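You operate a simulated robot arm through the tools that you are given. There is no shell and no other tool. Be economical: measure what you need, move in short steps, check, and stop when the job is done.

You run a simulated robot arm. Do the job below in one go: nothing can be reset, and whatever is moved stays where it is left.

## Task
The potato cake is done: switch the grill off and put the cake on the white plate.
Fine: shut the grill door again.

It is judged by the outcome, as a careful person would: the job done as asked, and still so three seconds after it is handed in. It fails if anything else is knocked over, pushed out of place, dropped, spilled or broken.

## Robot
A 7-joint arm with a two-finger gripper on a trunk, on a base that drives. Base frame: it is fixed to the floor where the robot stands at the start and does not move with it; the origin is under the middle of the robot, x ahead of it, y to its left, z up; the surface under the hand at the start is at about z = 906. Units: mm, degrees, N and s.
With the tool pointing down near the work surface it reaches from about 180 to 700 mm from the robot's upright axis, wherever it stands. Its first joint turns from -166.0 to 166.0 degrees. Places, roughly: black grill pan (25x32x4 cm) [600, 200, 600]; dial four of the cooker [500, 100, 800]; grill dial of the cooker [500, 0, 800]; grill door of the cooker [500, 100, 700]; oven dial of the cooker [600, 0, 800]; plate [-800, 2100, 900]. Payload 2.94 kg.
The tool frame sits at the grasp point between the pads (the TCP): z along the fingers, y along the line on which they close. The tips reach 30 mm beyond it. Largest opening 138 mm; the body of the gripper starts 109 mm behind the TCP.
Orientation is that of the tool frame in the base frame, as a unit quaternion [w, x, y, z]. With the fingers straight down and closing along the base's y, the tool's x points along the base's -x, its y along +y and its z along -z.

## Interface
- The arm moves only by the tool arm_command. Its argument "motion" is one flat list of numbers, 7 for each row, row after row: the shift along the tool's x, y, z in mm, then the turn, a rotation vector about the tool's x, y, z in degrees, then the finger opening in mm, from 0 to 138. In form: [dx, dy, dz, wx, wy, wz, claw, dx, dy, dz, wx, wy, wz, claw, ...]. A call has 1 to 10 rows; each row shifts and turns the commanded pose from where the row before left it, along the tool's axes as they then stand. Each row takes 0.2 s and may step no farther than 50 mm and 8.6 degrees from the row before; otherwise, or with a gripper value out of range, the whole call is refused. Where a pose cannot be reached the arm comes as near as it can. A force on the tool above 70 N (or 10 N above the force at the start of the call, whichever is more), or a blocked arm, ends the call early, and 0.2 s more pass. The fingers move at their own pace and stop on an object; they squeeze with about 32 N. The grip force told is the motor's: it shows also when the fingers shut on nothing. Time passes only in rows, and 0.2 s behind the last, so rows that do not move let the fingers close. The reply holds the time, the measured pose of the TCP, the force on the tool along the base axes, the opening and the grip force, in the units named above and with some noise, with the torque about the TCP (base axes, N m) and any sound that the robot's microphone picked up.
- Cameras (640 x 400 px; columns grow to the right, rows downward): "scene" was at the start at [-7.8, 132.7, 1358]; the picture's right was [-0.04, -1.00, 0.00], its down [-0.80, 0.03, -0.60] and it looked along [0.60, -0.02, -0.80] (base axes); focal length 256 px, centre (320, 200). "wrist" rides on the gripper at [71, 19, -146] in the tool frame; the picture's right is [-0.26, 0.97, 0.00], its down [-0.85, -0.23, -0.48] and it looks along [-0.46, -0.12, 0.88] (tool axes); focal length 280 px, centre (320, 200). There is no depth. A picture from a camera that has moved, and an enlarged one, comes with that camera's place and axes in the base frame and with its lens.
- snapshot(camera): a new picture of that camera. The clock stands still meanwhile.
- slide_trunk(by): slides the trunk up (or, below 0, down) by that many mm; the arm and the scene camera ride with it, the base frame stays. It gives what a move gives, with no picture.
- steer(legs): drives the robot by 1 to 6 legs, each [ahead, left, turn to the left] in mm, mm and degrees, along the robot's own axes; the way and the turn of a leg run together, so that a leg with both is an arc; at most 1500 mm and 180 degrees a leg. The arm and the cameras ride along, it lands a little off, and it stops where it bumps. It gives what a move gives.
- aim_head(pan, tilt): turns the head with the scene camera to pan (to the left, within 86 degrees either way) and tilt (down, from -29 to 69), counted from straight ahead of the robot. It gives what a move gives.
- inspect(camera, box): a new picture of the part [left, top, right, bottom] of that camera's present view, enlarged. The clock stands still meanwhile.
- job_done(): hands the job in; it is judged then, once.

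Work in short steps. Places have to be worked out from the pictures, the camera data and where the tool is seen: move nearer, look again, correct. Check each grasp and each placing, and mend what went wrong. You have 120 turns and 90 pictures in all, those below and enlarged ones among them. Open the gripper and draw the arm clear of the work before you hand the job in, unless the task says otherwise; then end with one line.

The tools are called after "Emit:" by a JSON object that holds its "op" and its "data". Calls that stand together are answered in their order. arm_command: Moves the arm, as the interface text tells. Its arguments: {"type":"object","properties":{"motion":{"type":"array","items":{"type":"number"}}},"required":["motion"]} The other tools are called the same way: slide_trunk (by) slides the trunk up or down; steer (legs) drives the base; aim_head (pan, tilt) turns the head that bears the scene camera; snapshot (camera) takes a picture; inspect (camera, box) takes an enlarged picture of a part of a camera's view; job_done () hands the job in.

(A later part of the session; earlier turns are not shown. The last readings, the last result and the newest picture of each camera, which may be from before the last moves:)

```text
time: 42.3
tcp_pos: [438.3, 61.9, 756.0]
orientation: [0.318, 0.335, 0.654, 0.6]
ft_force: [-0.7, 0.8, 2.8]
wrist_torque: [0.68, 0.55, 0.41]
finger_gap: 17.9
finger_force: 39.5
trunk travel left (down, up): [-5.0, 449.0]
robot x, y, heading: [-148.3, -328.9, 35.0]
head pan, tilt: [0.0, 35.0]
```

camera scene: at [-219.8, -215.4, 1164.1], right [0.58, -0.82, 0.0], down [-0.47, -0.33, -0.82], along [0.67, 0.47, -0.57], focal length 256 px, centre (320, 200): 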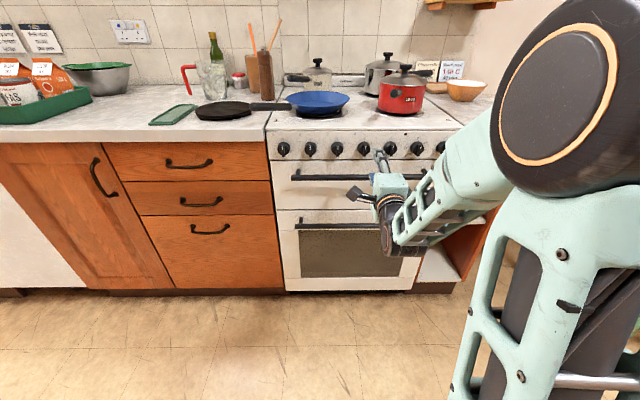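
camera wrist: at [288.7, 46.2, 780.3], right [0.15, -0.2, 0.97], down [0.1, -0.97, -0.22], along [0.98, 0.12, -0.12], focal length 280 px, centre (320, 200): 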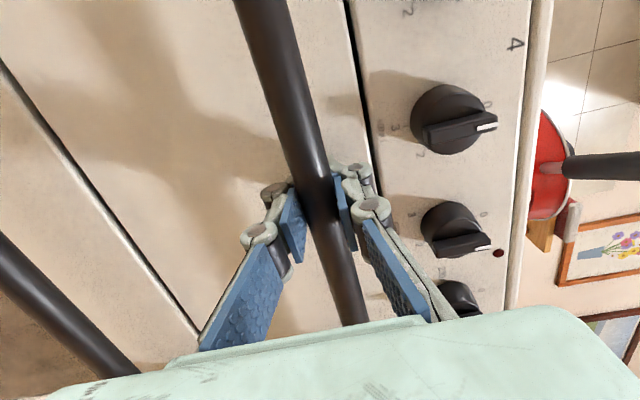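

The door moves with almost no force, so the bottom hinge is confirmed. I'll continue along the arc.

Emit:
{"op": "arm_command", "data": {"motion": [0, -7.2, -22.1, 7, 0, 0, 10, 0, -7.2, -22.1, 7, 0, 0, 10, 0, -7.2, -22.1, 7, 0, 0, 10]}}

Emit:
{"op": "snapshot", "data": {"camera": "scene"}}

```text
time: 42.9
tcp_pos: [400.9, 34.7, 729.2]
orientation: [0.265, 0.378, 0.732, 0.502]
ft_force: [18.7, 11.7, -28.7]
wrist_torque: [0.1, -0.13, 0.69]
finger_gap: 17.9
finger_force: 42.1
trunk travel left (down, up): [-5.0, 449.0]
robot x, y, heading: [-147.8, -332.6, 35.1]
head pan, tilt: [0.0, 35.0]
stopped in row 3: the force on the tool passed its limit at 77 N (the readings are from after the stop); the commanded pose is now the measured one
```

```text
52 pictures are left
camera scene: at [-215.5, -212.6, 1163.9], right [0.58, -0.82, 0.0], down [-0.47, -0.33, -0.82], along [0.67, 0.47, -0.58], focal length 256 px, centre (320, 200)
```

scene: 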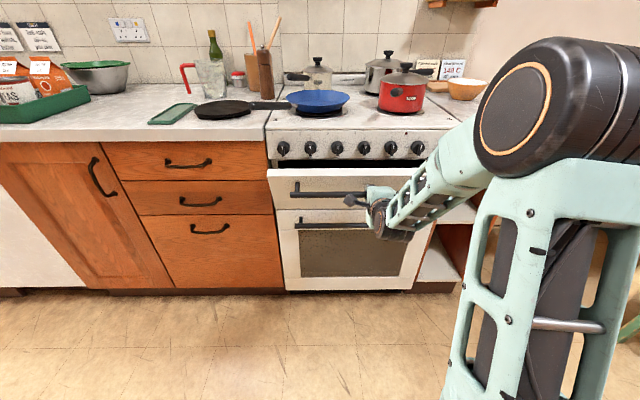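

The door is open about 22°, but my arc is slightly off and stress built up. I'll loosen the fingers around the bar so they hook it with play, and look.

Emit:
{"op": "arm_command", "data": {"motion": [0, 0, 0, 0, 0, 0, 34, 0, 0, 0, 0, 0, 0, 34]}}

Emit:
{"op": "snapshot", "data": {"camera": "wrist"}}

```text
time: 43.5
tcp_pos: [399.9, 34.2, 738.4]
orientation: [0.27, 0.375, 0.726, 0.509]
ft_force: [0.1, 0.2, 0.5]
wrist_torque: [0.03, -0.02, -0.01]
finger_gap: 33.9
finger_force: 0.0
trunk travel left (down, up): [-5.0, 449.0]
robot x, y, heading: [-148.3, -334.2, 35.0]
head pan, tilt: [0.0, 35.0]
```

```text
51 pictures are left
camera wrist: at [252.0, 20.0, 804.5], right [0.41, -0.02, 0.91], down [0.06, -1.0, -0.05], along [0.91, 0.07, -0.41], focal length 280 px, centre (320, 200)
```

wrist: 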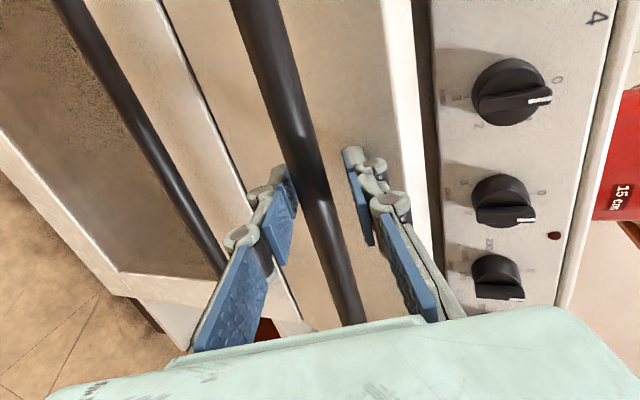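

The door stays put where it was left. The stress suggests the hinge sits deeper (n≈492, z≈584). I'll recentre slightly down, regrip and continue with the corrected arc.

Emit:
{"op": "arm_command", "data": {"motion": [0, -5, 0, 0, 0, 0, 34, 0, 0, 0, 0, 0, 0, 10, 0, 0, 0, 0, 0, 0, 10, 0, -11.5, -20.9, 7, 0, 0, 10, 0, -11.5, -20.9, 7, 0, 0, 10]}}

```text
time: 44.7
tcp_pos: [359.2, 5.4, 731.0]
orientation: [0.223, 0.405, 0.784, 0.415]
ft_force: [-2.3, -1.6, 3.5]
wrist_torque: [0.07, -0.03, 0.0]
finger_gap: 18.7
finger_force: 16.8
trunk travel left (down, up): [-5.0, 449.0]
robot x, y, heading: [-145.6, -329.2, 34.9]
head pan, tilt: [0.0, 35.0]
```

I pitched the wrong way: the handle side of a drop flap faces downward as it opens, so the bar has been slipping in the grip. I'll look at the actual door state.

Emit:
{"op": "snapshot", "data": {"camera": "scene"}}

Emit:
{"op": "snapshot", "data": {"camera": "wrist"}}

```text
50 pictures are left
camera scene: at [-219.8, -215.4, 1164.5], right [0.58, -0.82, 0.0], down [-0.47, -0.33, -0.82], along [0.67, 0.47, -0.57], focal length 256 px, centre (320, 200)
```

scene: 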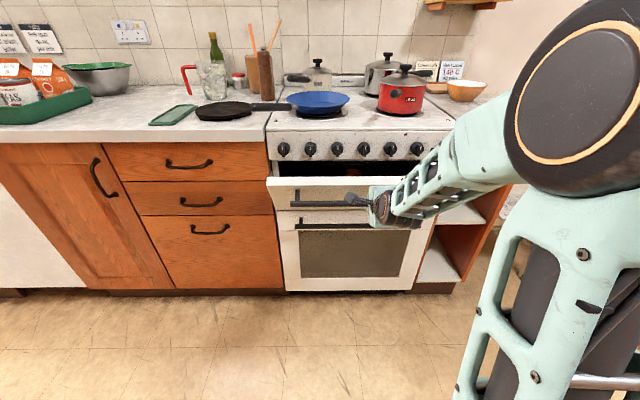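

```text
49 pictures are left
camera wrist: at [226.2, 3.1, 826.0], right [0.58, 0.1, 0.81], down [0.06, -0.99, 0.08], along [0.81, 0.0, -0.59], focal length 280 px, centre (320, 200)
```

wrist: 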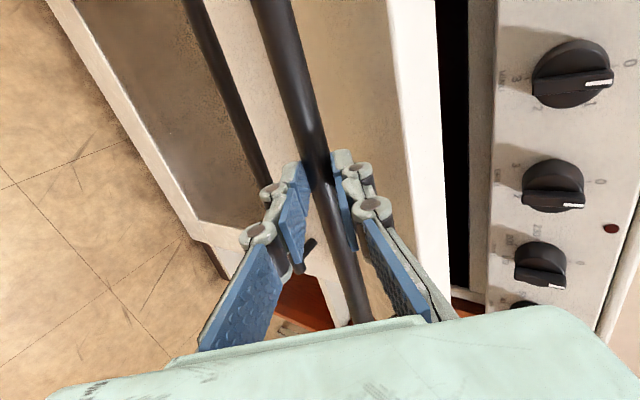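

The door is open roughly 35–40° and holds. I'll release the bar and retreat; after that I'll push the flap down from inside its top edge.

Emit:
{"op": "arm_command", "data": {"motion": [0, 0, 0, 0, 0, 0, 50, 0, 0, 0, 0, 0, 0, 50, 0, 0, -30, 0, 0, 0, 50, 0, 0, -30, 0, 0, 0, 50]}}

Emit:
{"op": "snapshot", "data": {"camera": "wrist"}}

Emit:
{"op": "inspect", "data": {"camera": "scene", "box": [250, 110, 490, 260]}}

```text
time: 45.7
tcp_pos: [318.7, -21.2, 760.1]
orientation: [0.222, 0.405, 0.784, 0.415]
ft_force: [0.0, 0.3, 0.3]
wrist_torque: [0.02, 0.01, -0.01]
finger_gap: 50.3
finger_force: 0.1
trunk travel left (down, up): [-5.0, 449.0]
robot x, y, heading: [-146.3, -331.5, 35.2]
head pan, tilt: [0.0, 35.0]
```

```text
48 pictures are left
camera wrist: at [186.7, -23.7, 856.9], right [0.59, 0.1, 0.8], down [0.06, -0.99, 0.08], along [0.81, 0.0, -0.59], focal length 280 px, centre (320, 200)
```

wrist: 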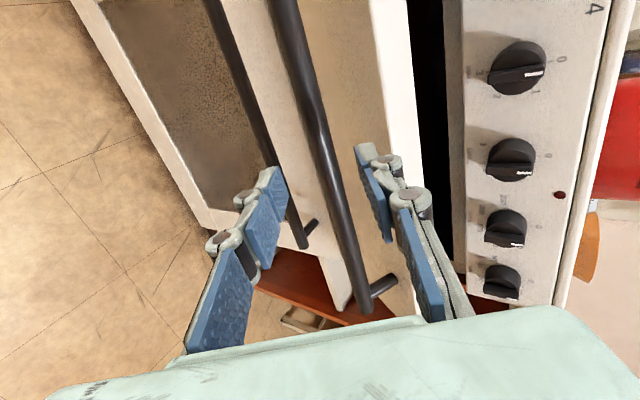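

```text
2.67 times, centred on (370, 185) of scene
camera zoom: at [-219.0, -214.9, 1164.1], right [0.58, -0.82, 0.0], down [-0.47, -0.33, -0.82], along [0.67, 0.47, -0.57], focal length 682 px, centre (187, 240)
```

zoom: 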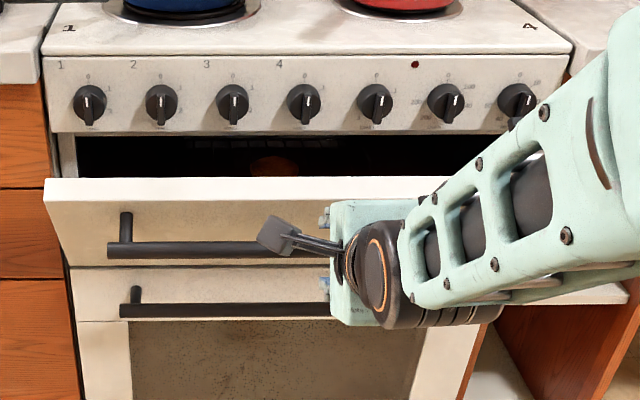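

The flap is about 30° open (top edge near n=390, z=760), and the cake can be seen inside. I'll close the fingers, raise and pitch the hand to about 60°, and bring the tips over behind the flap's top edge.

Emit:
{"op": "arm_command", "data": {"motion": [0, 24.9, -16.7, 0, 0, 0, 0, 0, 24.9, -16.7, 0, 0, 0, 0, 0, 0, 0, 8.5, 0, 0, 0, 0, 0, 0, 8.5, 0, 0, 0, 0, 0, 0, 8.5, 0, 0, 0, 0, 34.5, 20.4, 0, 0, 0, 0, 0, 34.5, 20.4, 0, 0, 0, 0, 0, 34.5, 20.4, 0, 0, 0, 0]}}

Emit:
{"op": "snapshot", "data": {"camera": "wrist"}}

Emit:
{"op": "inspect", "data": {"camera": "scene", "box": [250, 110, 490, 260]}}

```text
time: 47.5
tcp_pos: [417.7, 51.6, 822.2]
orientation: [0.127, 0.444, 0.856, 0.233]
ft_force: [-1.0, -0.4, 0.1]
wrist_torque: [0.0, -0.01, 0.01]
finger_gap: 0.0
finger_force: 29.2
trunk travel left (down, up): [-5.0, 449.0]
robot x, y, heading: [-145.6, -329.7, 35.2]
head pan, tilt: [0.0, 35.0]
```

```text
46 pictures are left
camera wrist: at [328.6, 77.9, 955.5], right [0.83, 0.27, 0.49], down [0.12, -0.95, 0.3], along [0.55, -0.19, -0.82], focal length 280 px, centre (320, 200)
```

wrist: 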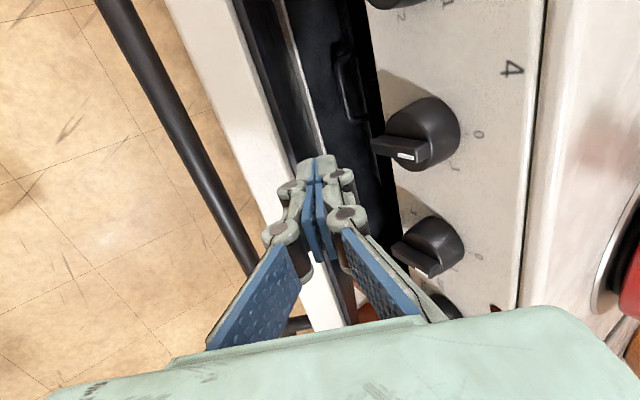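

```text
2.67 times, centred on (370, 185) of scene
camera zoom: at [-219.4, -215.2, 1164.1], right [0.58, -0.82, 0.0], down [-0.47, -0.33, -0.82], along [0.67, 0.47, -0.57], focal length 682 px, centre (187, 240)
```

zoom: 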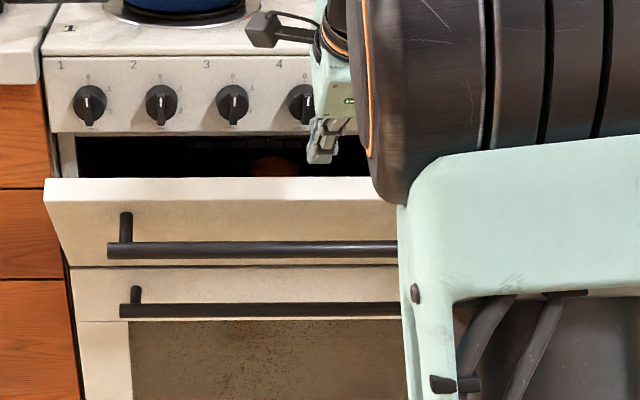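

The tips are just above the gap behind the flap edge. I'll go forward and down into the gap.

Emit:
{"op": "arm_command", "data": {"motion": [0, 7.9, 22.1, 0, 0, 0, 0, 0, 7.9, 22.1, 0, 0, 0, 0, 0, -15.3, 25.8, 0, 0, 0, 0]}}

Emit:
{"op": "snapshot", "data": {"camera": "wrist"}}

```text
time: 48.3
tcp_pos: [447.0, 69.1, 763.3]
orientation: [0.128, 0.444, 0.856, 0.233]
ft_force: [0.4, 0.3, -1.1]
wrist_torque: [-0.01, 0.01, 0.0]
finger_gap: 0.1
finger_force: 28.0
trunk travel left (down, up): [-5.0, 449.0]
robot x, y, heading: [-150.9, -328.5, 35.1]
head pan, tilt: [0.0, 35.0]
```

```text
44 pictures are left
camera wrist: at [358.6, 97.5, 897.1], right [0.83, 0.27, 0.5], down [0.12, -0.95, 0.3], along [0.55, -0.19, -0.81], focal length 280 px, centre (320, 200)
```

wrist: 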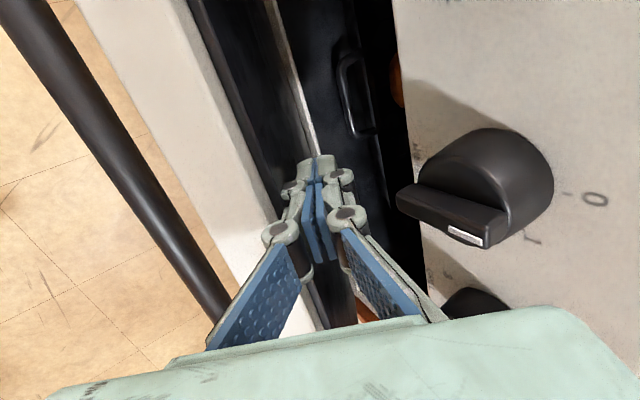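

The fingertips are inside behind the flap, and the grill pan with its handle and the cake are visible. Now I'll draw the flap open along its arc, with the force guard watching.

Emit:
{"op": "arm_command", "data": {"motion": [0, -22, -6, 0, 0, 0, 0, 0, -22, -6, 0, 0, 0, 0, 0, -22, -6, 0, 0, 0, 0, 0, -41.1, 10.5, 0, 0, 0, 0]}}

Emit:
{"op": "inspect", "data": {"camera": "scene", "box": [250, 110, 490, 260]}}

```text
time: 49.3
tcp_pos: [368.7, 14.1, 713.2]
orientation: [0.126, 0.444, 0.856, 0.232]
ft_force: [-0.2, -0.2, 0.3]
wrist_torque: [0.02, -0.01, -0.01]
finger_gap: 0.2
finger_force: 28.3
trunk travel left (down, up): [-5.0, 449.0]
robot x, y, heading: [-144.4, -331.5, 35.0]
head pan, tilt: [0.0, 35.0]
```

```text
2.67 times, centred on (370, 185) of scene
camera zoom: at [-219.3, -215.1, 1164.1], right [0.58, -0.82, 0.0], down [-0.47, -0.33, -0.82], along [0.67, 0.47, -0.57], focal length 682 px, centre (187, 240)
```

zoom: 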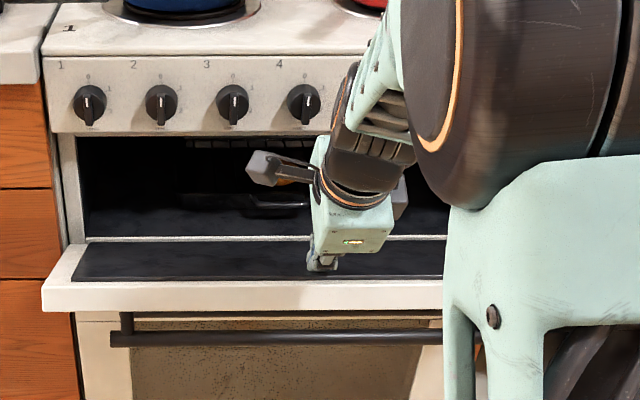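

The flap has dropped fully open. I'll level the hand in front of the cavity so that the wrist camera can look inside.

Emit:
{"op": "arm_command", "data": {"motion": [0, 0, -20, -8.5, 0, 0, 60, 0, 0, 0, -8.5, 0, 0, 60, 0, 0, 0, -8.5, 0, 0, 60, 0, 0, 0, -8.5, 0, 0, 60, 0, 0, 0, -8.5, 0, 0, 60, 0, 0, 0, -8.5, 0, 0, 60, 0, 0, 0, -8.5, 0, 0, 60]}}

Emit:
{"op": "snapshot", "data": {"camera": "wrist"}}

Emit:
{"op": "snapshot", "data": {"camera": "scene"}}

```text
time: 50.9
tcp_pos: [360.6, 7.7, 731.2]
orientation: [0.331, 0.322, 0.628, 0.627]
ft_force: [-0.1, 0.2, -0.8]
wrist_torque: [-0.02, 0.03, 0.0]
finger_gap: 59.9
finger_force: 0.0
trunk travel left (down, up): [-5.0, 449.0]
robot x, y, heading: [-147.8, -336.4, 35.1]
head pan, tilt: [0.0, 35.0]
```

```text
42 pictures are left
camera wrist: at [199.2, -17.0, 748.6], right [0.14, -0.21, 0.97], down [0.1, -0.97, -0.22], along [0.98, 0.13, -0.12], focal length 280 px, centre (320, 200)
```

wrist: 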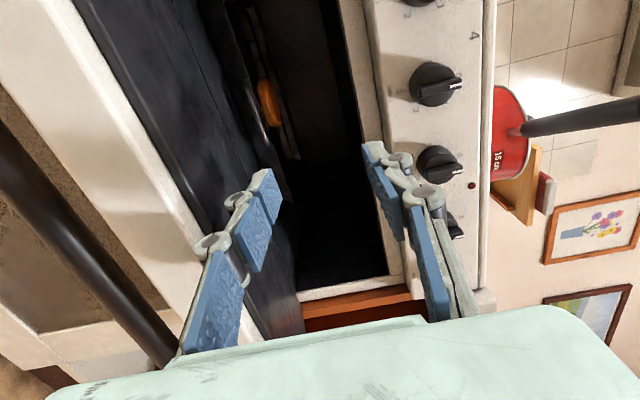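

```text
41 pictures are left
camera scene: at [-219.5, -215.1, 1164.2], right [0.58, -0.82, 0.0], down [-0.47, -0.33, -0.82], along [0.67, 0.47, -0.57], focal length 256 px, centre (320, 200)
```

scene: 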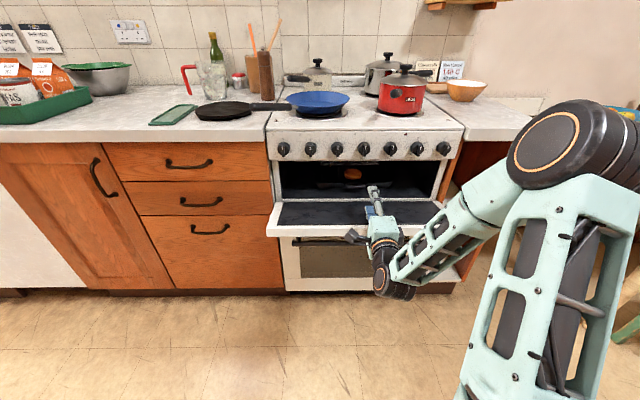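

Emit:
{"op": "inspect", "data": {"camera": "scene", "box": [265, 145, 425, 245]}}

Emit:
{"op": "inspect", "data": {"camera": "wrist", "box": [180, 0, 400, 180]}}

```text
4.00 times, centred on (345, 195) of scene
camera zoom: at [-219.5, -215.1, 1164.2], right [0.58, -0.82, 0.0], down [-0.47, -0.33, -0.82], along [0.67, 0.47, -0.57], focal length 1023 px, centre (220, 220)
```

zoom: 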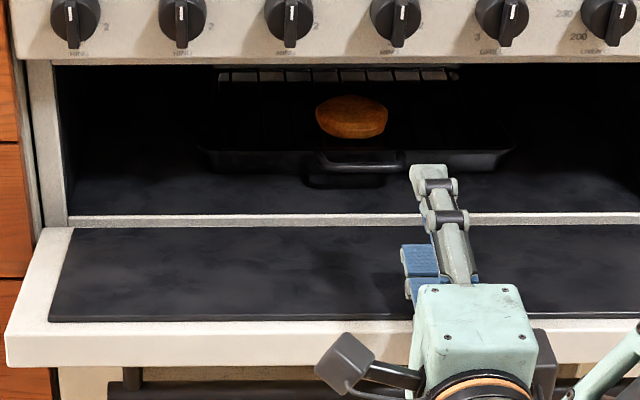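

```text
2.22 times, centred on (290, 90) of wrist
camera zoom: at [199.2, -17.0, 748.6], right [0.14, -0.21, 0.97], down [0.1, -0.97, -0.22], along [0.98, 0.13, -0.12], focal length 623 px, centre (387, 444)
```

zoom: 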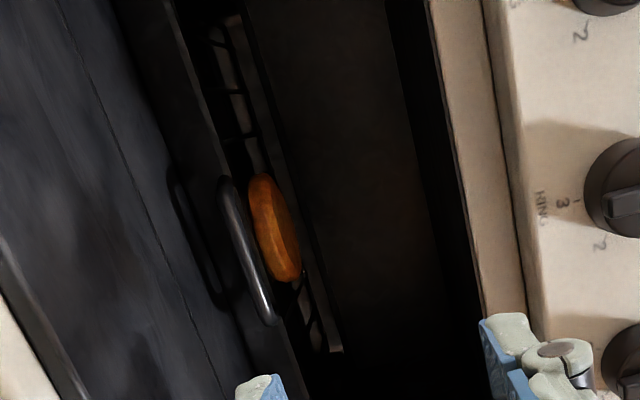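

Both views agree: the cake is at about (618, 208, 649), roughly 74 mm wide, on the rack of the grill pan. I'll go in with the hand pitched about 25° down and fingers closing sideways, without moving the pan. First I'll roll back −90° and pitch.

Emit:
{"op": "arm_command", "data": {"motion": [0, 0, 0, 0, 0, -8.5, 60, 0, 0, 0, 0, 0, -8.5, 60, 0, 0, 0, 0, 0, -8.5, 60, 0, 0, 0, 0, 0, -8.5, 60, 0, 0, 0, 0, 0, -8.5, 60, 0, 0, 0, 0, 0, -8.5, 60, 0, 0, 0, 0, 0, -8.5, 60, 0, 0, 0, 0, 0, -8.5, 60, 0, 0, 0, 0, 0, -8.5, 60, 0, 0, 0, 0, 0, -8.5, 60]}}

Emit:
{"op": "arm_command", "data": {"motion": [0, 0, 0, 0, 0, -5, 100, 0, 0, 0, 0, 8.3, 0, 100, 0, 0, 0, 0, 8.3, 0, 100, 0, 0, 0, 0, 8.3, 0, 100]}}

Emit:
{"op": "snapshot", "data": {"camera": "wrist"}}

Emit:
{"op": "snapshot", "data": {"camera": "scene"}}

```text
time: 53.1
tcp_pos: [359.3, 6.7, 730.6]
orientation: [0.667, -0.188, 0.681, 0.237]
ft_force: [-0.6, -0.4, 0.0]
wrist_torque: [0.02, 0.01, 0.0]
finger_gap: 60.0
finger_force: 0.0
trunk travel left (down, up): [-5.0, 449.0]
robot x, y, heading: [-144.5, -330.4, 35.0]
head pan, tilt: [0.0, 35.0]
```

```text
time: 54.1
tcp_pos: [360.6, 6.6, 731.8]
orientation: [0.515, -0.256, 0.803, 0.157]
ft_force: [0.6, 1.1, -0.6]
wrist_torque: [-0.01, -0.02, 0.01]
finger_gap: 100.2
finger_force: 0.0
trunk travel left (down, up): [-5.0, 449.0]
robot x, y, heading: [-149.2, -330.9, 35.0]
head pan, tilt: [0.0, 35.0]
```

```text
38 pictures are left
camera wrist: at [216.4, -69.1, 726.6], right [-0.46, 0.86, 0.23], down [0.06, -0.22, 0.97], along [0.88, 0.47, 0.05], focal length 280 px, centre (320, 200)
```

wrist: 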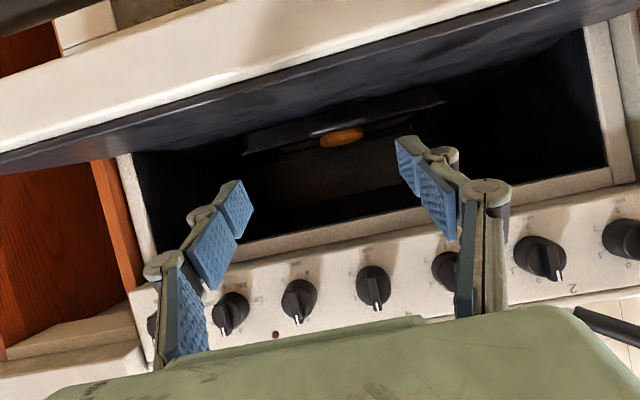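

```text
37 pictures are left
camera scene: at [-219.1, -215.0, 1164.1], right [0.58, -0.82, 0.0], down [-0.47, -0.33, -0.82], along [0.67, 0.47, -0.57], focal length 256 px, centre (320, 200)
```

scene: 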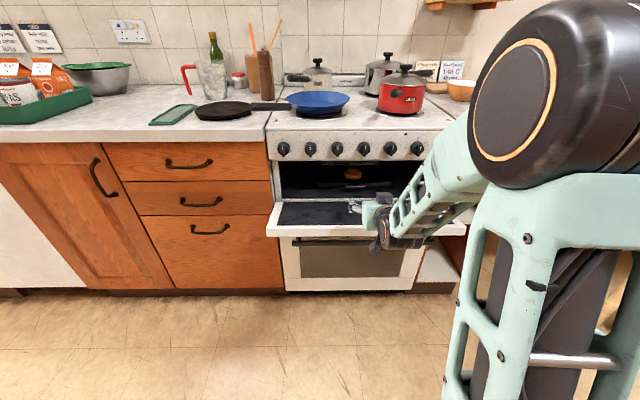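

I'll lower 50 mm and shift 19 mm left to line up with the cake, then drive forward 120 mm.

Emit:
{"op": "arm_command", "data": {"motion": [22.7, 9.5, 10.5, 0, 0, 0, 100, 22.7, 9.5, 10.5, 0, 0, 0, 100]}}

Emit:
{"op": "steer", "data": {"legs": [[120, 0, 0]]}}

Emit:
{"op": "snapshot", "data": {"camera": "wrist"}}

Emit:
{"op": "snapshot", "data": {"camera": "scene"}}

```text
time: 54.7
tcp_pos: [350.3, 20.9, 680.4]
orientation: [0.516, -0.255, 0.802, 0.157]
ft_force: [-0.8, 0.2, 0.4]
wrist_torque: [-0.01, -0.03, 0.02]
finger_gap: 100.1
finger_force: 0.0
trunk travel left (down, up): [-5.0, 449.0]
robot x, y, heading: [-149.8, -331.2, 35.2]
head pan, tilt: [0.0, 35.0]
```

```text
time: 56.0
tcp_pos: [449.0, 89.7, 680.5]
orientation: [0.516, -0.255, 0.802, 0.157]
ft_force: [0.9, -0.1, -0.1]
wrist_torque: [0.01, 0.0, -0.01]
finger_gap: 100.2
finger_force: 0.0
trunk travel left (down, up): [-5.0, 449.0]
robot x, y, heading: [-49.1, -262.1, 34.8]
head pan, tilt: [0.0, 35.0]
```

```text
36 pictures are left
camera wrist: at [304.1, 14.1, 675.8], right [-0.46, 0.86, 0.23], down [0.06, -0.22, 0.97], along [0.88, 0.46, 0.05], focal length 280 px, centre (320, 200)
```

wrist: 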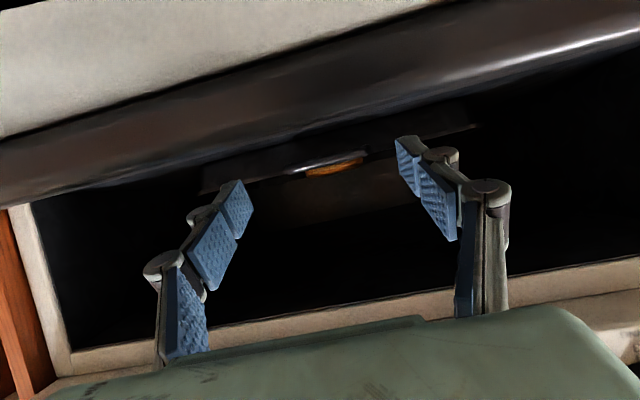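

```text
35 pictures are left
camera scene: at [-122.1, -146.7, 1164.1], right [0.57, -0.82, 0.0], down [-0.47, -0.33, -0.82], along [0.67, 0.47, -0.57], focal length 256 px, centre (320, 200)
```

scene: 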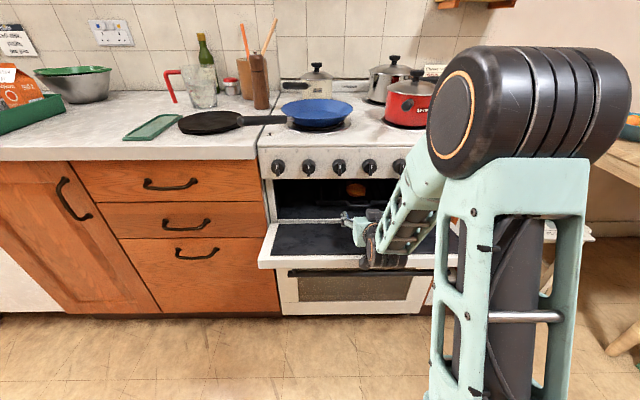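

I'll enlarge both views to refine the cake's place before entering.

Emit:
{"op": "inspect", "data": {"camera": "scene", "box": [260, 150, 440, 270]}}

Emit:
{"op": "inspect", "data": {"camera": "wrist", "box": [180, 80, 500, 280]}}

```text
3.33 times, centred on (350, 210) of scene
camera zoom: at [-122.1, -146.7, 1164.1], right [0.57, -0.82, 0.0], down [-0.47, -0.33, -0.82], along [0.67, 0.47, -0.57], focal length 853 px, centre (220, 167)
```

zoom: 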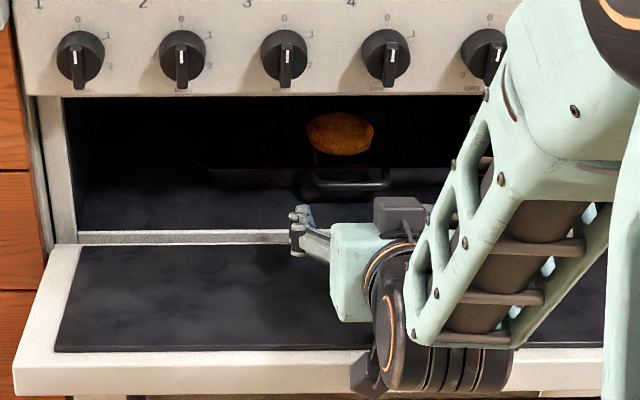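

```text
2.00 times, centred on (340, 180) of wrist
camera zoom: at [304.1, 14.1, 675.8], right [-0.46, 0.86, 0.23], down [0.06, -0.22, 0.97], along [0.88, 0.46, 0.05], focal length 561 px, centre (280, 240)
```

zoom: 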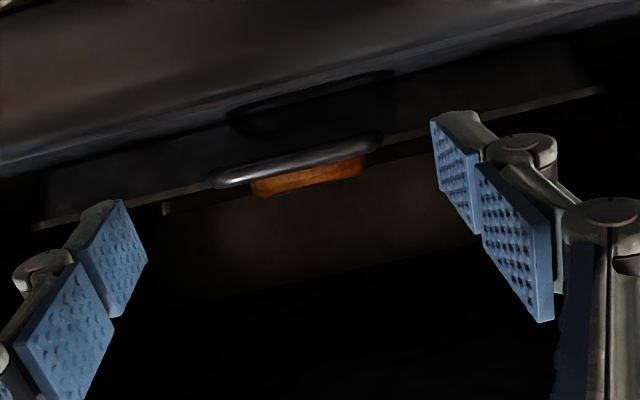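

Both views agree on the cake at n≈608, l≈−182, z≈655, about 75 mm wide, and the hand is already in line laterally. I'll drive 105 mm further so the fingers enter the cavity above the pan handle.

Emit:
{"op": "steer", "data": {"legs": [[105, 0, 0]]}}

Emit:
{"op": "inspect", "data": {"camera": "wrist", "box": [160, 60, 520, 285]}}

Emit:
{"op": "inspect", "data": {"camera": "scene", "box": [260, 130, 460, 290]}}

```text
time: 56.8
tcp_pos: [452.5, 91.6, 667.9]
orientation: [0.503, -0.26, 0.81, 0.153]
ft_force: [-6.1, -4.5, 0.8]
wrist_torque: [-0.1, 0.16, 0.26]
finger_gap: 100.1
finger_force: 0.0
trunk travel left (down, up): [-5.0, 449.0]
robot x, y, heading: [-38.3, -253.5, 34.9]
head pan, tilt: [0.0, 35.0]
stopped in leg 1: the robot was blocked; the commanded pose is now the measured one
```

```text
1.78 times, centred on (340, 172) of wrist
camera zoom: at [308.0, 16.7, 670.2], right [-0.46, 0.86, 0.22], down [0.09, -0.2, 0.97], along [0.88, 0.47, 0.02], focal length 498 px, centre (284, 249)
```

zoom: 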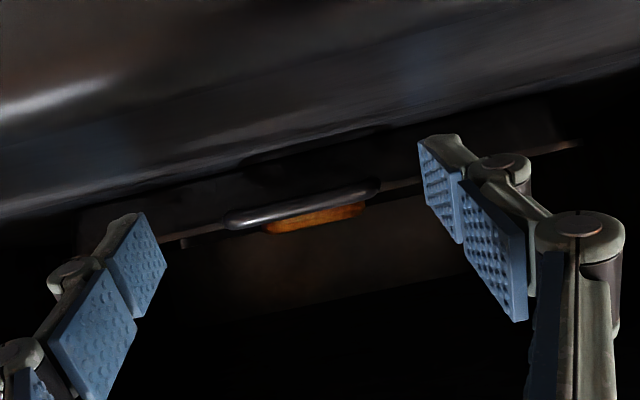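

```text
2.50 times, centred on (360, 210) of scene
camera zoom: at [-110.0, -138.3, 1164.0], right [0.57, -0.82, 0.0], down [-0.47, -0.33, -0.82], along [0.67, 0.47, -0.57], focal length 640 px, centre (220, 175)
```

zoom: 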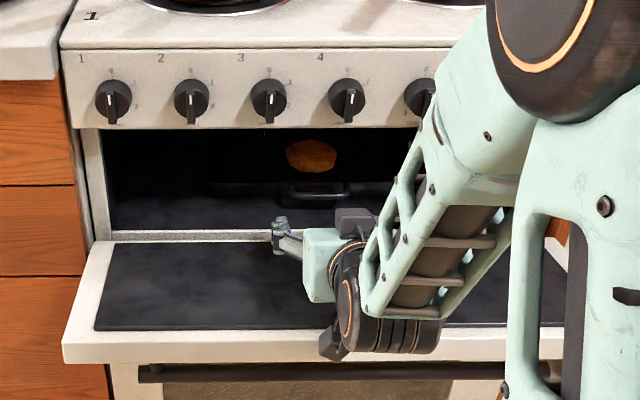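

The block is probably the wrist-camera housing catching the open flap's front edge (flap z≈638, camera z≈670). I'll back off 30 mm, raise the hand about 37 mm and pitch to 30°, so that I pass the edge high and come down only once inside.

Emit:
{"op": "steer", "data": {"legs": [[-30, 0, 0]]}}

Emit:
{"op": "arm_command", "data": {"motion": [-33, 0, -16.6, 0, 0, 0, 100, 0, 0, 0, 0, 4, 0, 100]}}

Emit:
{"op": "snapshot", "data": {"camera": "scene"}}

```text
time: 57.6
tcp_pos: [427.9, 77.1, 669.7]
orientation: [0.504, -0.259, 0.81, 0.153]
ft_force: [0.2, -0.6, -0.1]
wrist_torque: [0.0, 0.02, 0.0]
finger_gap: 100.0
finger_force: 0.0
trunk travel left (down, up): [-5.0, 449.0]
robot x, y, heading: [-61.8, -269.4, 35.3]
head pan, tilt: [0.0, 35.0]
```

```text
time: 58.2
tcp_pos: [428.8, 75.7, 707.1]
orientation: [0.475, -0.265, 0.827, 0.145]
ft_force: [0.4, 0.1, -0.7]
wrist_torque: [0.01, 0.02, 0.04]
finger_gap: 100.0
finger_force: 0.1
trunk travel left (down, up): [-5.0, 449.0]
robot x, y, heading: [-59.3, -270.2, 35.2]
head pan, tilt: [0.0, 35.0]
```

```text
30 pictures are left
camera scene: at [-133.9, -155.1, 1164.1], right [0.57, -0.82, 0.0], down [-0.47, -0.33, -0.82], along [0.67, 0.47, -0.57], focal length 256 px, centre (320, 200)
```

scene: 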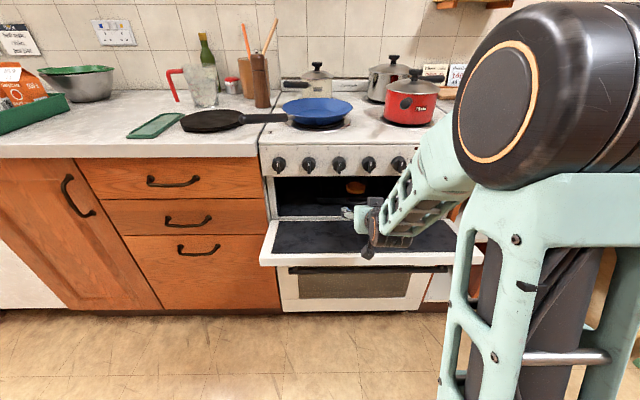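

Now I'll drive forward in two short legs.

Emit:
{"op": "steer", "data": {"legs": [[70, 0, 0], [70, 0, 0]]}}

Emit:
{"op": "inspect", "data": {"camera": "wrist", "box": [160, 60, 520, 285]}}

Emit:
{"op": "snapshot", "data": {"camera": "scene"}}

```text
time: 59.9
tcp_pos: [527.9, 146.1, 699.6]
orientation: [0.466, -0.266, 0.832, 0.14]
ft_force: [-13.0, -9.9, 9.4]
wrist_torque: [0.82, -0.62, 0.35]
finger_gap: 100.0
finger_force: 0.1
trunk travel left (down, up): [-5.0, 449.0]
robot x, y, heading: [46.2, -194.1, 34.8]
head pan, tilt: [0.0, 35.0]
stopped in leg 2: the force on the tool passed its limit at 121 N (the readings are from after the stop); the commanded pose is now the measured one
```

```text
1.78 times, centred on (340, 172) of wrist
camera zoom: at [385.1, 70.6, 714.9], right [-0.44, 0.87, 0.21], down [0.16, -0.15, 0.98], along [0.88, 0.47, -0.07], focal length 498 px, centre (284, 249)
```

zoom: 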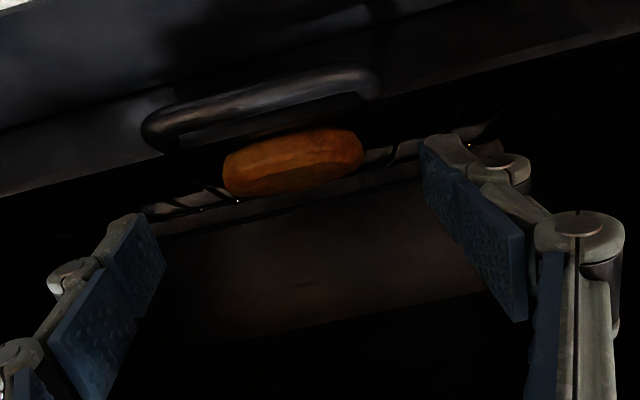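

```text
28 pictures are left
camera scene: at [-27.2, -80.4, 1164.2], right [0.57, -0.82, 0.0], down [-0.47, -0.33, -0.82], along [0.67, 0.47, -0.57], focal length 256 px, centre (320, 200)
```

scene: 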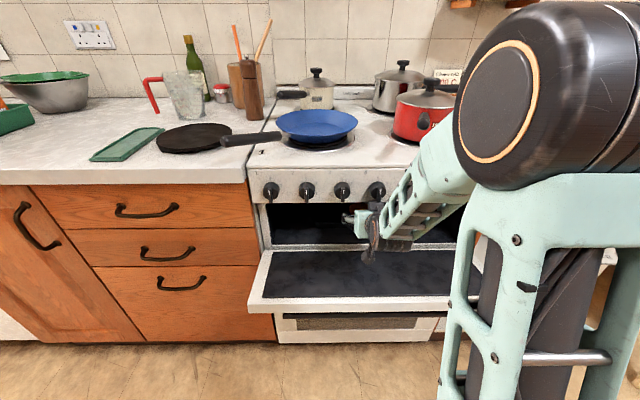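

A 121 N stop: something on top of the hand, perhaps the dark box on the gripper, met the panel or dial 4. I'll check before moving further.

Emit:
{"op": "inspect", "data": {"camera": "scene", "box": [320, 150, 440, 270]}}

```text
3.33 times, centred on (380, 210) of scene
camera zoom: at [-27.2, -80.4, 1164.2], right [0.57, -0.82, 0.0], down [-0.47, -0.33, -0.82], along [0.67, 0.47, -0.57], focal length 853 px, centre (120, 167)
```

zoom: 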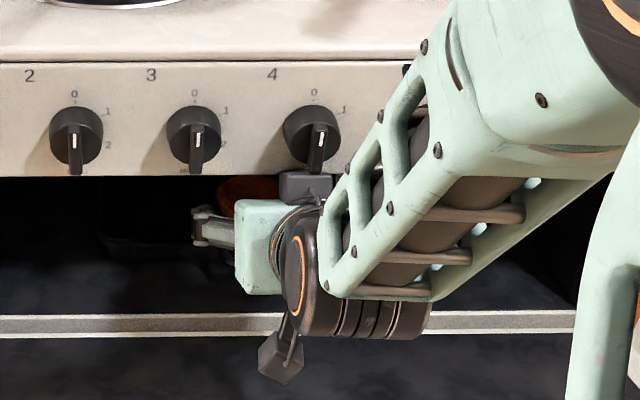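

Dial 4 is still at 0; the grey box on the hand stopped just beneath it. The cake lies too deep for the hand's height between panel and flap, so I'll draw the pan out by its handle (n≈515, z≈655, about 95 mm wide). I'll back off, pitch to 40° and open wide.

Emit:
{"op": "arm_command", "data": {"motion": [15.8, 0, -25.5, 0, 0, 0, 132, 0, 0, 0, 0, 8.3, 0, 132, 0, 0, 0, 0, 0, 0, 132]}}

Emit:
{"op": "snapshot", "data": {"camera": "wrist"}}

```text
time: 60.7
tcp_pos: [500.7, 126.5, 693.5]
orientation: [0.398, -0.276, 0.867, 0.119]
ft_force: [-28.4, -21.0, -19.8]
wrist_torque: [3.71, -5.0, 0.0]
finger_gap: 132.2
finger_force: 0.1
trunk travel left (down, up): [-5.0, 449.0]
robot x, y, heading: [45.7, -197.2, 35.1]
head pan, tilt: [0.0, 35.0]
```

```text
26 pictures are left
camera wrist: at [360.8, 53.8, 734.5], right [-0.42, 0.89, 0.18], down [0.29, -0.07, 0.96], along [0.86, 0.45, -0.23], focal length 280 px, centre (320, 200)
```

wrist: 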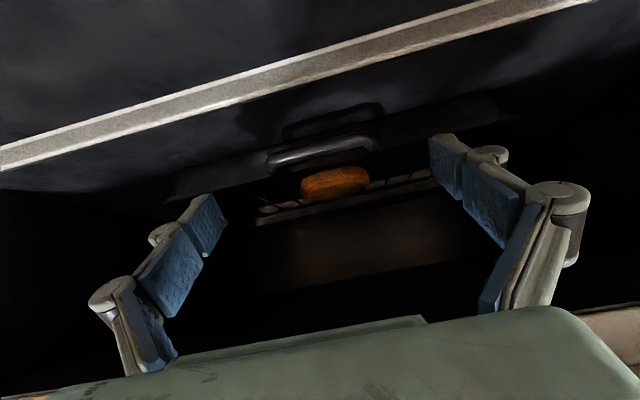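

Still pressing: by the torque, the contact is at about (n 423, z 836), i.e. dial 4. I'll move straight back 30 mm and down to clear it.

Emit:
{"op": "arm_command", "data": {"motion": [19.7, 0, -22.6, 0, 0, 0, 132, 15.3, 0, 12.9, 0, 0, 0, 132]}}

Emit:
{"op": "inspect", "data": {"camera": "scene", "box": [320, 150, 440, 270]}}

```text
time: 61.3
tcp_pos: [481.9, 110.9, 677.7]
orientation: [0.404, -0.277, 0.863, 0.122]
ft_force: [-0.5, -0.4, 0.4]
wrist_torque: [0.0, 0.03, -0.03]
finger_gap: 132.2
finger_force: 0.1
trunk travel left (down, up): [-5.0, 449.0]
robot x, y, heading: [47.1, -193.1, 34.9]
head pan, tilt: [0.0, 35.0]
```

```text
3.33 times, centred on (380, 210) of scene
camera zoom: at [-25.4, -79.0, 1164.3], right [0.57, -0.82, 0.0], down [-0.47, -0.33, -0.82], along [0.67, 0.47, -0.57], focal length 853 px, centre (120, 167)
```

zoom: 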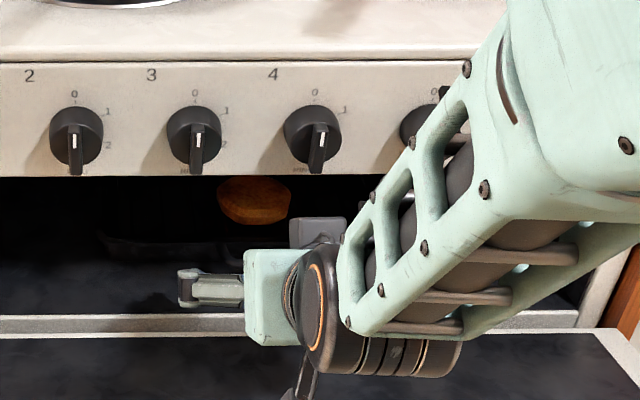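

Free, and dial 4 is unharmed at 0. Now I'll move in so that the fingers straddle the pan handle.

Emit:
{"op": "arm_command", "data": {"motion": [-9.5, 2, 20.7, 0, 0, 0, 132, -9.5, 2, 20.7, 0, 0, 0, 132]}}

Emit:
{"op": "snapshot", "data": {"camera": "wrist"}}

```text
time: 61.9
tcp_pos: [514.8, 139.7, 663.7]
orientation: [0.403, -0.276, 0.864, 0.12]
ft_force: [0.2, -0.4, 0.3]
wrist_torque: [0.01, -0.04, -0.02]
finger_gap: 132.0
finger_force: 0.0
trunk travel left (down, up): [-5.0, 449.0]
robot x, y, heading: [45.9, -198.3, 34.9]
head pan, tilt: [0.0, 35.0]
```

```text
24 pictures are left
camera wrist: at [374.9, 66.9, 703.2], right [-0.42, 0.89, 0.19], down [0.28, -0.07, 0.96], along [0.87, 0.45, -0.21], focal length 280 px, centre (320, 200)
```

wrist: 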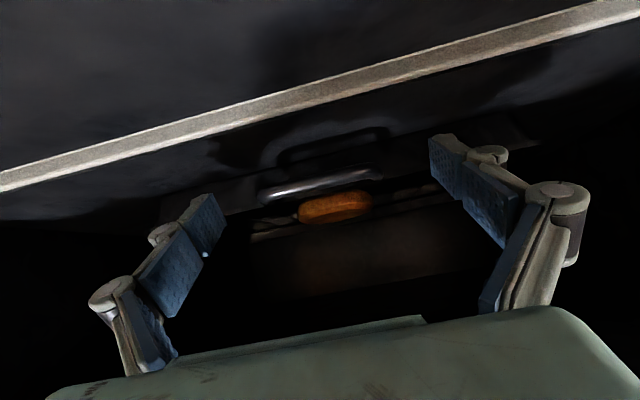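

The handle lies centred between the pads (about 78 mm wide). I'll close on its sides.

Emit:
{"op": "arm_command", "data": {"motion": [0, 0, 4, 0, 0, 0, 100, 0, 0, 0, 0, 0, 0, 60, 0, 0, 0, 0, 0, 0, 60, 0, 0, 0, 0, 0, 0, 60]}}

Emit:
{"op": "snapshot", "data": {"camera": "wrist"}}

```text
time: 62.9
tcp_pos: [517.0, 139.5, 660.9]
orientation: [0.403, -0.276, 0.864, 0.121]
ft_force: [1.0, -4.1, 1.6]
wrist_torque: [-0.16, -0.07, -0.31]
finger_gap: 78.1
finger_force: 32.0
trunk travel left (down, up): [-5.0, 449.0]
robot x, y, heading: [45.6, -196.1, 34.7]
head pan, tilt: [0.0, 35.0]
```

```text
23 pictures are left
camera wrist: at [377.5, 68.0, 700.9], right [-0.42, 0.89, 0.19], down [0.28, -0.07, 0.96], along [0.87, 0.45, -0.21], focal length 280 px, centre (320, 200)
```

wrist: 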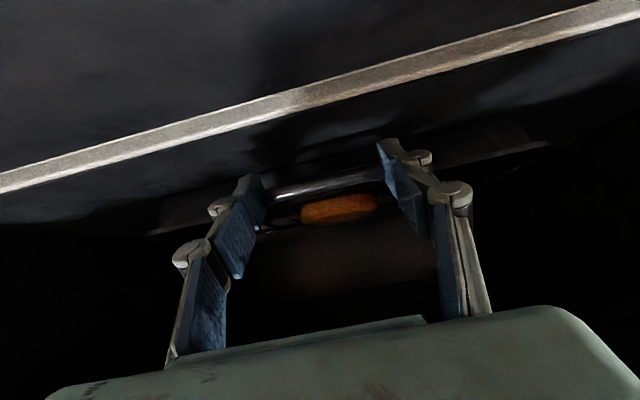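

The handle is held (78 mm). I'll pull the pan straight out by driving back 60 mm and checking.

Emit:
{"op": "steer", "data": {"legs": [[-60, 0, 0]]}}

Emit:
{"op": "snapshot", "data": {"camera": "wrist"}}

```text
time: 63.9
tcp_pos: [467.1, 106.7, 660.1]
orientation: [0.403, -0.278, 0.864, 0.122]
ft_force: [-3.9, -2.0, 2.7]
wrist_torque: [0.01, 0.0, 0.06]
finger_gap: 78.1
finger_force: 32.0
trunk travel left (down, up): [-5.0, 449.0]
robot x, y, heading: [-2.6, -231.8, 35.1]
head pan, tilt: [0.0, 35.0]
```

```text
22 pictures are left
camera wrist: at [327.2, 34.1, 701.0], right [-0.42, 0.89, 0.19], down [0.28, -0.07, 0.96], along [0.86, 0.45, -0.22], focal length 280 px, centre (320, 200)
```

wrist: 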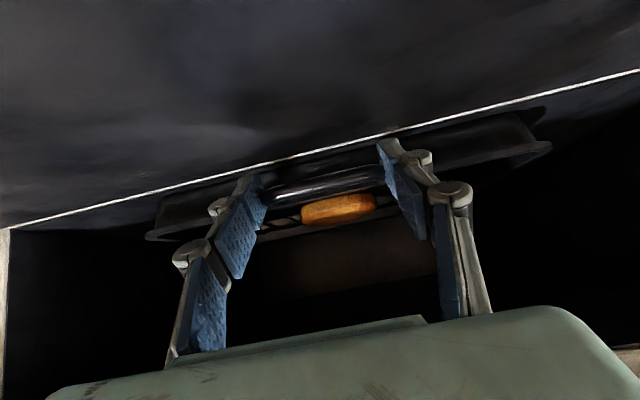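

The pan follows neatly with the cake on it. I'll pull another 75 mm.

Emit:
{"op": "steer", "data": {"legs": [[-75, 0, 0]]}}

Emit:
{"op": "inspect", "data": {"camera": "scene", "box": [260, 140, 460, 290]}}

```text
time: 64.9
tcp_pos: [405.8, 62.9, 661.5]
orientation: [0.402, -0.278, 0.864, 0.121]
ft_force: [-2.8, -1.1, 5.5]
wrist_torque: [0.16, 0.1, 0.1]
finger_gap: 60.6
finger_force: 0.1
trunk travel left (down, up): [-5.0, 449.0]
robot x, y, heading: [-65.2, -273.4, 35.3]
head pan, tilt: [0.0, 35.0]
```

```text
2.67 times, centred on (360, 215) of scene
camera zoom: at [-136.9, -157.4, 1164.2], right [0.58, -0.82, 0.0], down [-0.47, -0.33, -0.82], along [0.67, 0.47, -0.57], focal length 682 px, centre (213, 160)
```

zoom: 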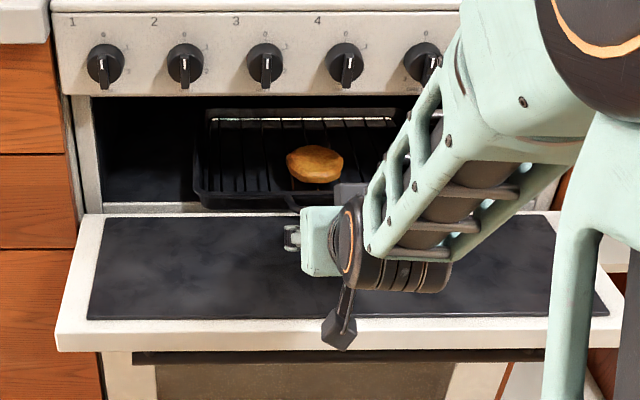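

The grip slipped off the handle at the flap's lip, but the pan is out about 88 mm and the cake is now at n≈521, within reach at this 40° pitch. I'll raise slightly, open to 108 and drive in 100 mm, straddling handle and cake.

Emit:
{"op": "arm_command", "data": {"motion": [-10, 0, -8.5, 0, 0, 0, 108, 0, 0, 0, 0, 0, 0, 108]}}

Emit:
{"op": "steer", "data": {"legs": [[105, 0, 0]]}}

Emit:
{"op": "snapshot", "data": {"camera": "wrist"}}

Emit:
{"op": "inspect", "data": {"camera": "scene", "box": [260, 140, 460, 290]}}

```text
time: 65.5
tcp_pos: [405.8, 65.1, 673.3]
orientation: [0.402, -0.279, 0.864, 0.121]
ft_force: [0.5, -0.1, -0.2]
wrist_torque: [0.01, 0.0, 0.02]
finger_gap: 108.3
finger_force: 0.0
trunk travel left (down, up): [-5.0, 449.0]
robot x, y, heading: [-64.0, -274.0, 35.3]
head pan, tilt: [0.0, 35.0]
```

```text
time: 66.7
tcp_pos: [491.4, 124.6, 673.2]
orientation: [0.402, -0.277, 0.864, 0.12]
ft_force: [-0.5, -1.0, 0.5]
wrist_torque: [0.0, -0.01, -0.03]
finger_gap: 108.0
finger_force: 0.1
trunk travel left (down, up): [-5.0, 449.0]
robot x, y, heading: [22.0, -212.3, 34.9]
head pan, tilt: [0.0, 35.0]
```

```text
20 pictures are left
camera wrist: at [351.6, 51.4, 713.3], right [-0.42, 0.89, 0.19], down [0.28, -0.07, 0.96], along [0.86, 0.45, -0.22], focal length 280 px, centre (320, 200)
```

wrist: 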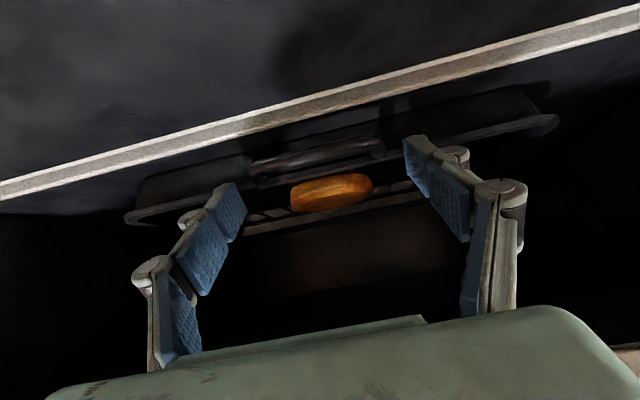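

```text
2.67 times, centred on (360, 215) of scene
camera zoom: at [-50.1, -96.3, 1164.1], right [0.58, -0.82, 0.0], down [-0.47, -0.33, -0.82], along [0.67, 0.47, -0.57], focal length 682 px, centre (213, 160)
```

zoom: 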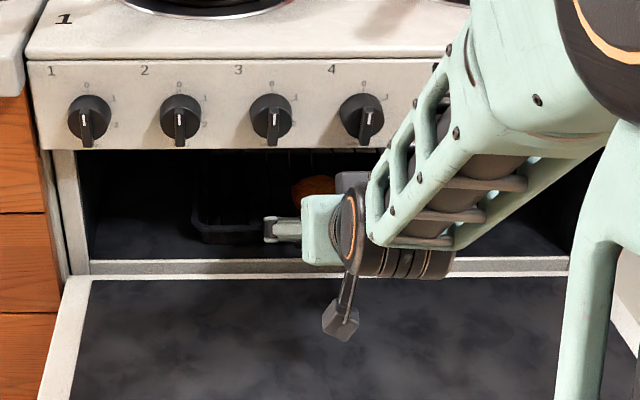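

The fingertips had pushed the pan's front rim back about 45 mm (the rim is at z≈658, above the tips). I'll regrip the handle, pull the pan out to the lip again, and this time approach over the rim.

Emit:
{"op": "arm_command", "data": {"motion": [10.7, 1.5, -3.5, 0, 0, 0, 108, 10.7, 1.5, -3.5, 0, 0, 0, 108, 0, 0, 0, 0, 0, 0, 60, 0, 0, 0, 0, 0, 0, 60, 0, 0, 0, 0, 0, 0, 60]}}

Emit:
{"op": "steer", "data": {"legs": [[-42, 0, 0]]}}

Emit:
{"op": "snapshot", "data": {"camera": "wrist"}}

```text
time: 67.9
tcp_pos: [476.1, 114.5, 662.7]
orientation: [0.403, -0.277, 0.864, 0.121]
ft_force: [-0.2, -3.5, 1.8]
wrist_torque: [0.01, -0.16, -0.06]
finger_gap: 78.2
finger_force: 31.9
trunk travel left (down, up): [-5.0, 449.0]
robot x, y, heading: [20.2, -213.4, 35.3]
head pan, tilt: [0.0, 35.0]
```

```text
time: 68.8
tcp_pos: [440.2, 90.3, 663.2]
orientation: [0.402, -0.279, 0.864, 0.122]
ft_force: [-4.5, -2.5, 5.9]
wrist_torque: [0.29, -0.58, 0.03]
finger_gap: 78.3
finger_force: 32.5
trunk travel left (down, up): [-5.0, 449.0]
robot x, y, heading: [-12.3, -236.2, 35.1]
head pan, tilt: [0.0, 35.0]
```

```text
18 pictures are left
camera wrist: at [300.4, 18.4, 702.7], right [-0.42, 0.89, 0.19], down [0.28, -0.07, 0.96], along [0.86, 0.45, -0.22], focal length 280 px, centre (320, 200)
```

wrist: 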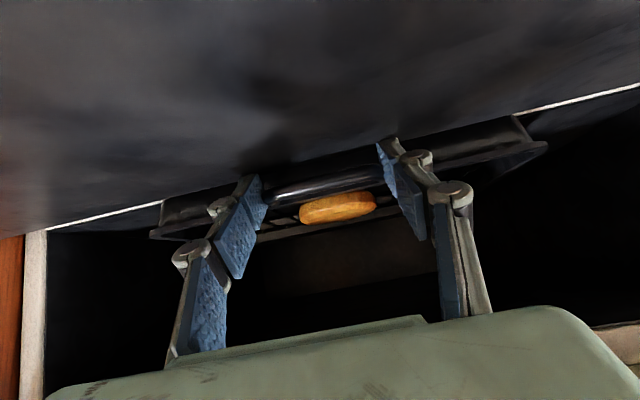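

Still gripped, and the pan is past the lip line. I'll pull 25 mm more.

Emit:
{"op": "steer", "data": {"legs": [[-25, 0, 0]]}}

```text
time: 69.6
tcp_pos: [419.7, 75.2, 661.9]
orientation: [0.401, -0.277, 0.865, 0.12]
ft_force: [-0.4, 0.5, 0.2]
wrist_torque: [-0.01, -0.01, 0.0]
finger_gap: 60.1
finger_force: 0.1
trunk travel left (down, up): [-5.0, 449.0]
robot x, y, heading: [-31.7, -252.1, 35.0]
head pan, tilt: [0.0, 35.0]
```

It slipped at the pan's stop again, so the cake should be near n≈515. I'll open, raise to z≈700 (clear of the rim) and drive in 85 mm.

Emit:
{"op": "arm_command", "data": {"motion": [-14.6, 0, -12.2, 0, 0, 0, 108, -14.6, 0, -12.2, 0, 0, 0, 108, 0, 0, 0, 0, 0, 0, 108]}}

Emit:
{"op": "steer", "data": {"legs": [[85, 0, 0]]}}

Emit:
{"op": "snapshot", "data": {"camera": "wrist"}}

```text
time: 70.4
tcp_pos: [418.4, 77.6, 700.1]
orientation: [0.402, -0.277, 0.864, 0.12]
ft_force: [-0.5, 0.0, -0.5]
wrist_torque: [0.0, -0.04, 0.03]
finger_gap: 108.1
finger_force: 0.0
trunk travel left (down, up): [-5.0, 449.0]
robot x, y, heading: [-30.3, -251.6, 35.3]
head pan, tilt: [0.0, 35.0]
```

```text
time: 71.5
tcp_pos: [486.0, 125.8, 698.1]
orientation: [0.401, -0.278, 0.865, 0.12]
ft_force: [-0.1, -0.7, 0.1]
wrist_torque: [0.02, -0.03, 0.0]
finger_gap: 108.2
finger_force: 0.0
trunk travel left (down, up): [-5.0, 449.0]
robot x, y, heading: [34.2, -201.8, 34.9]
head pan, tilt: [0.0, 35.0]
```

```text
17 pictures are left
camera wrist: at [347.2, 52.8, 739.2], right [-0.42, 0.89, 0.19], down [0.28, -0.07, 0.96], along [0.86, 0.45, -0.22], focal length 280 px, centre (320, 200)
```

wrist: 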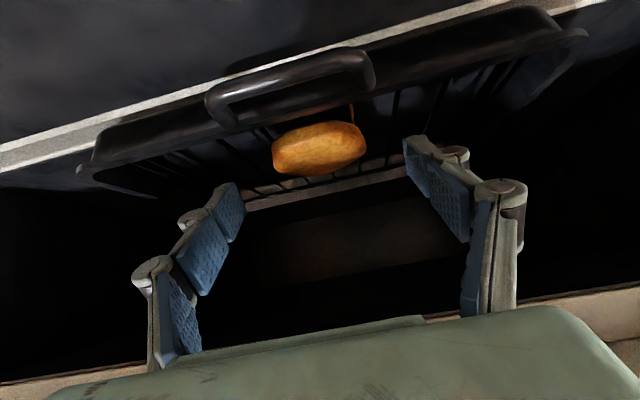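

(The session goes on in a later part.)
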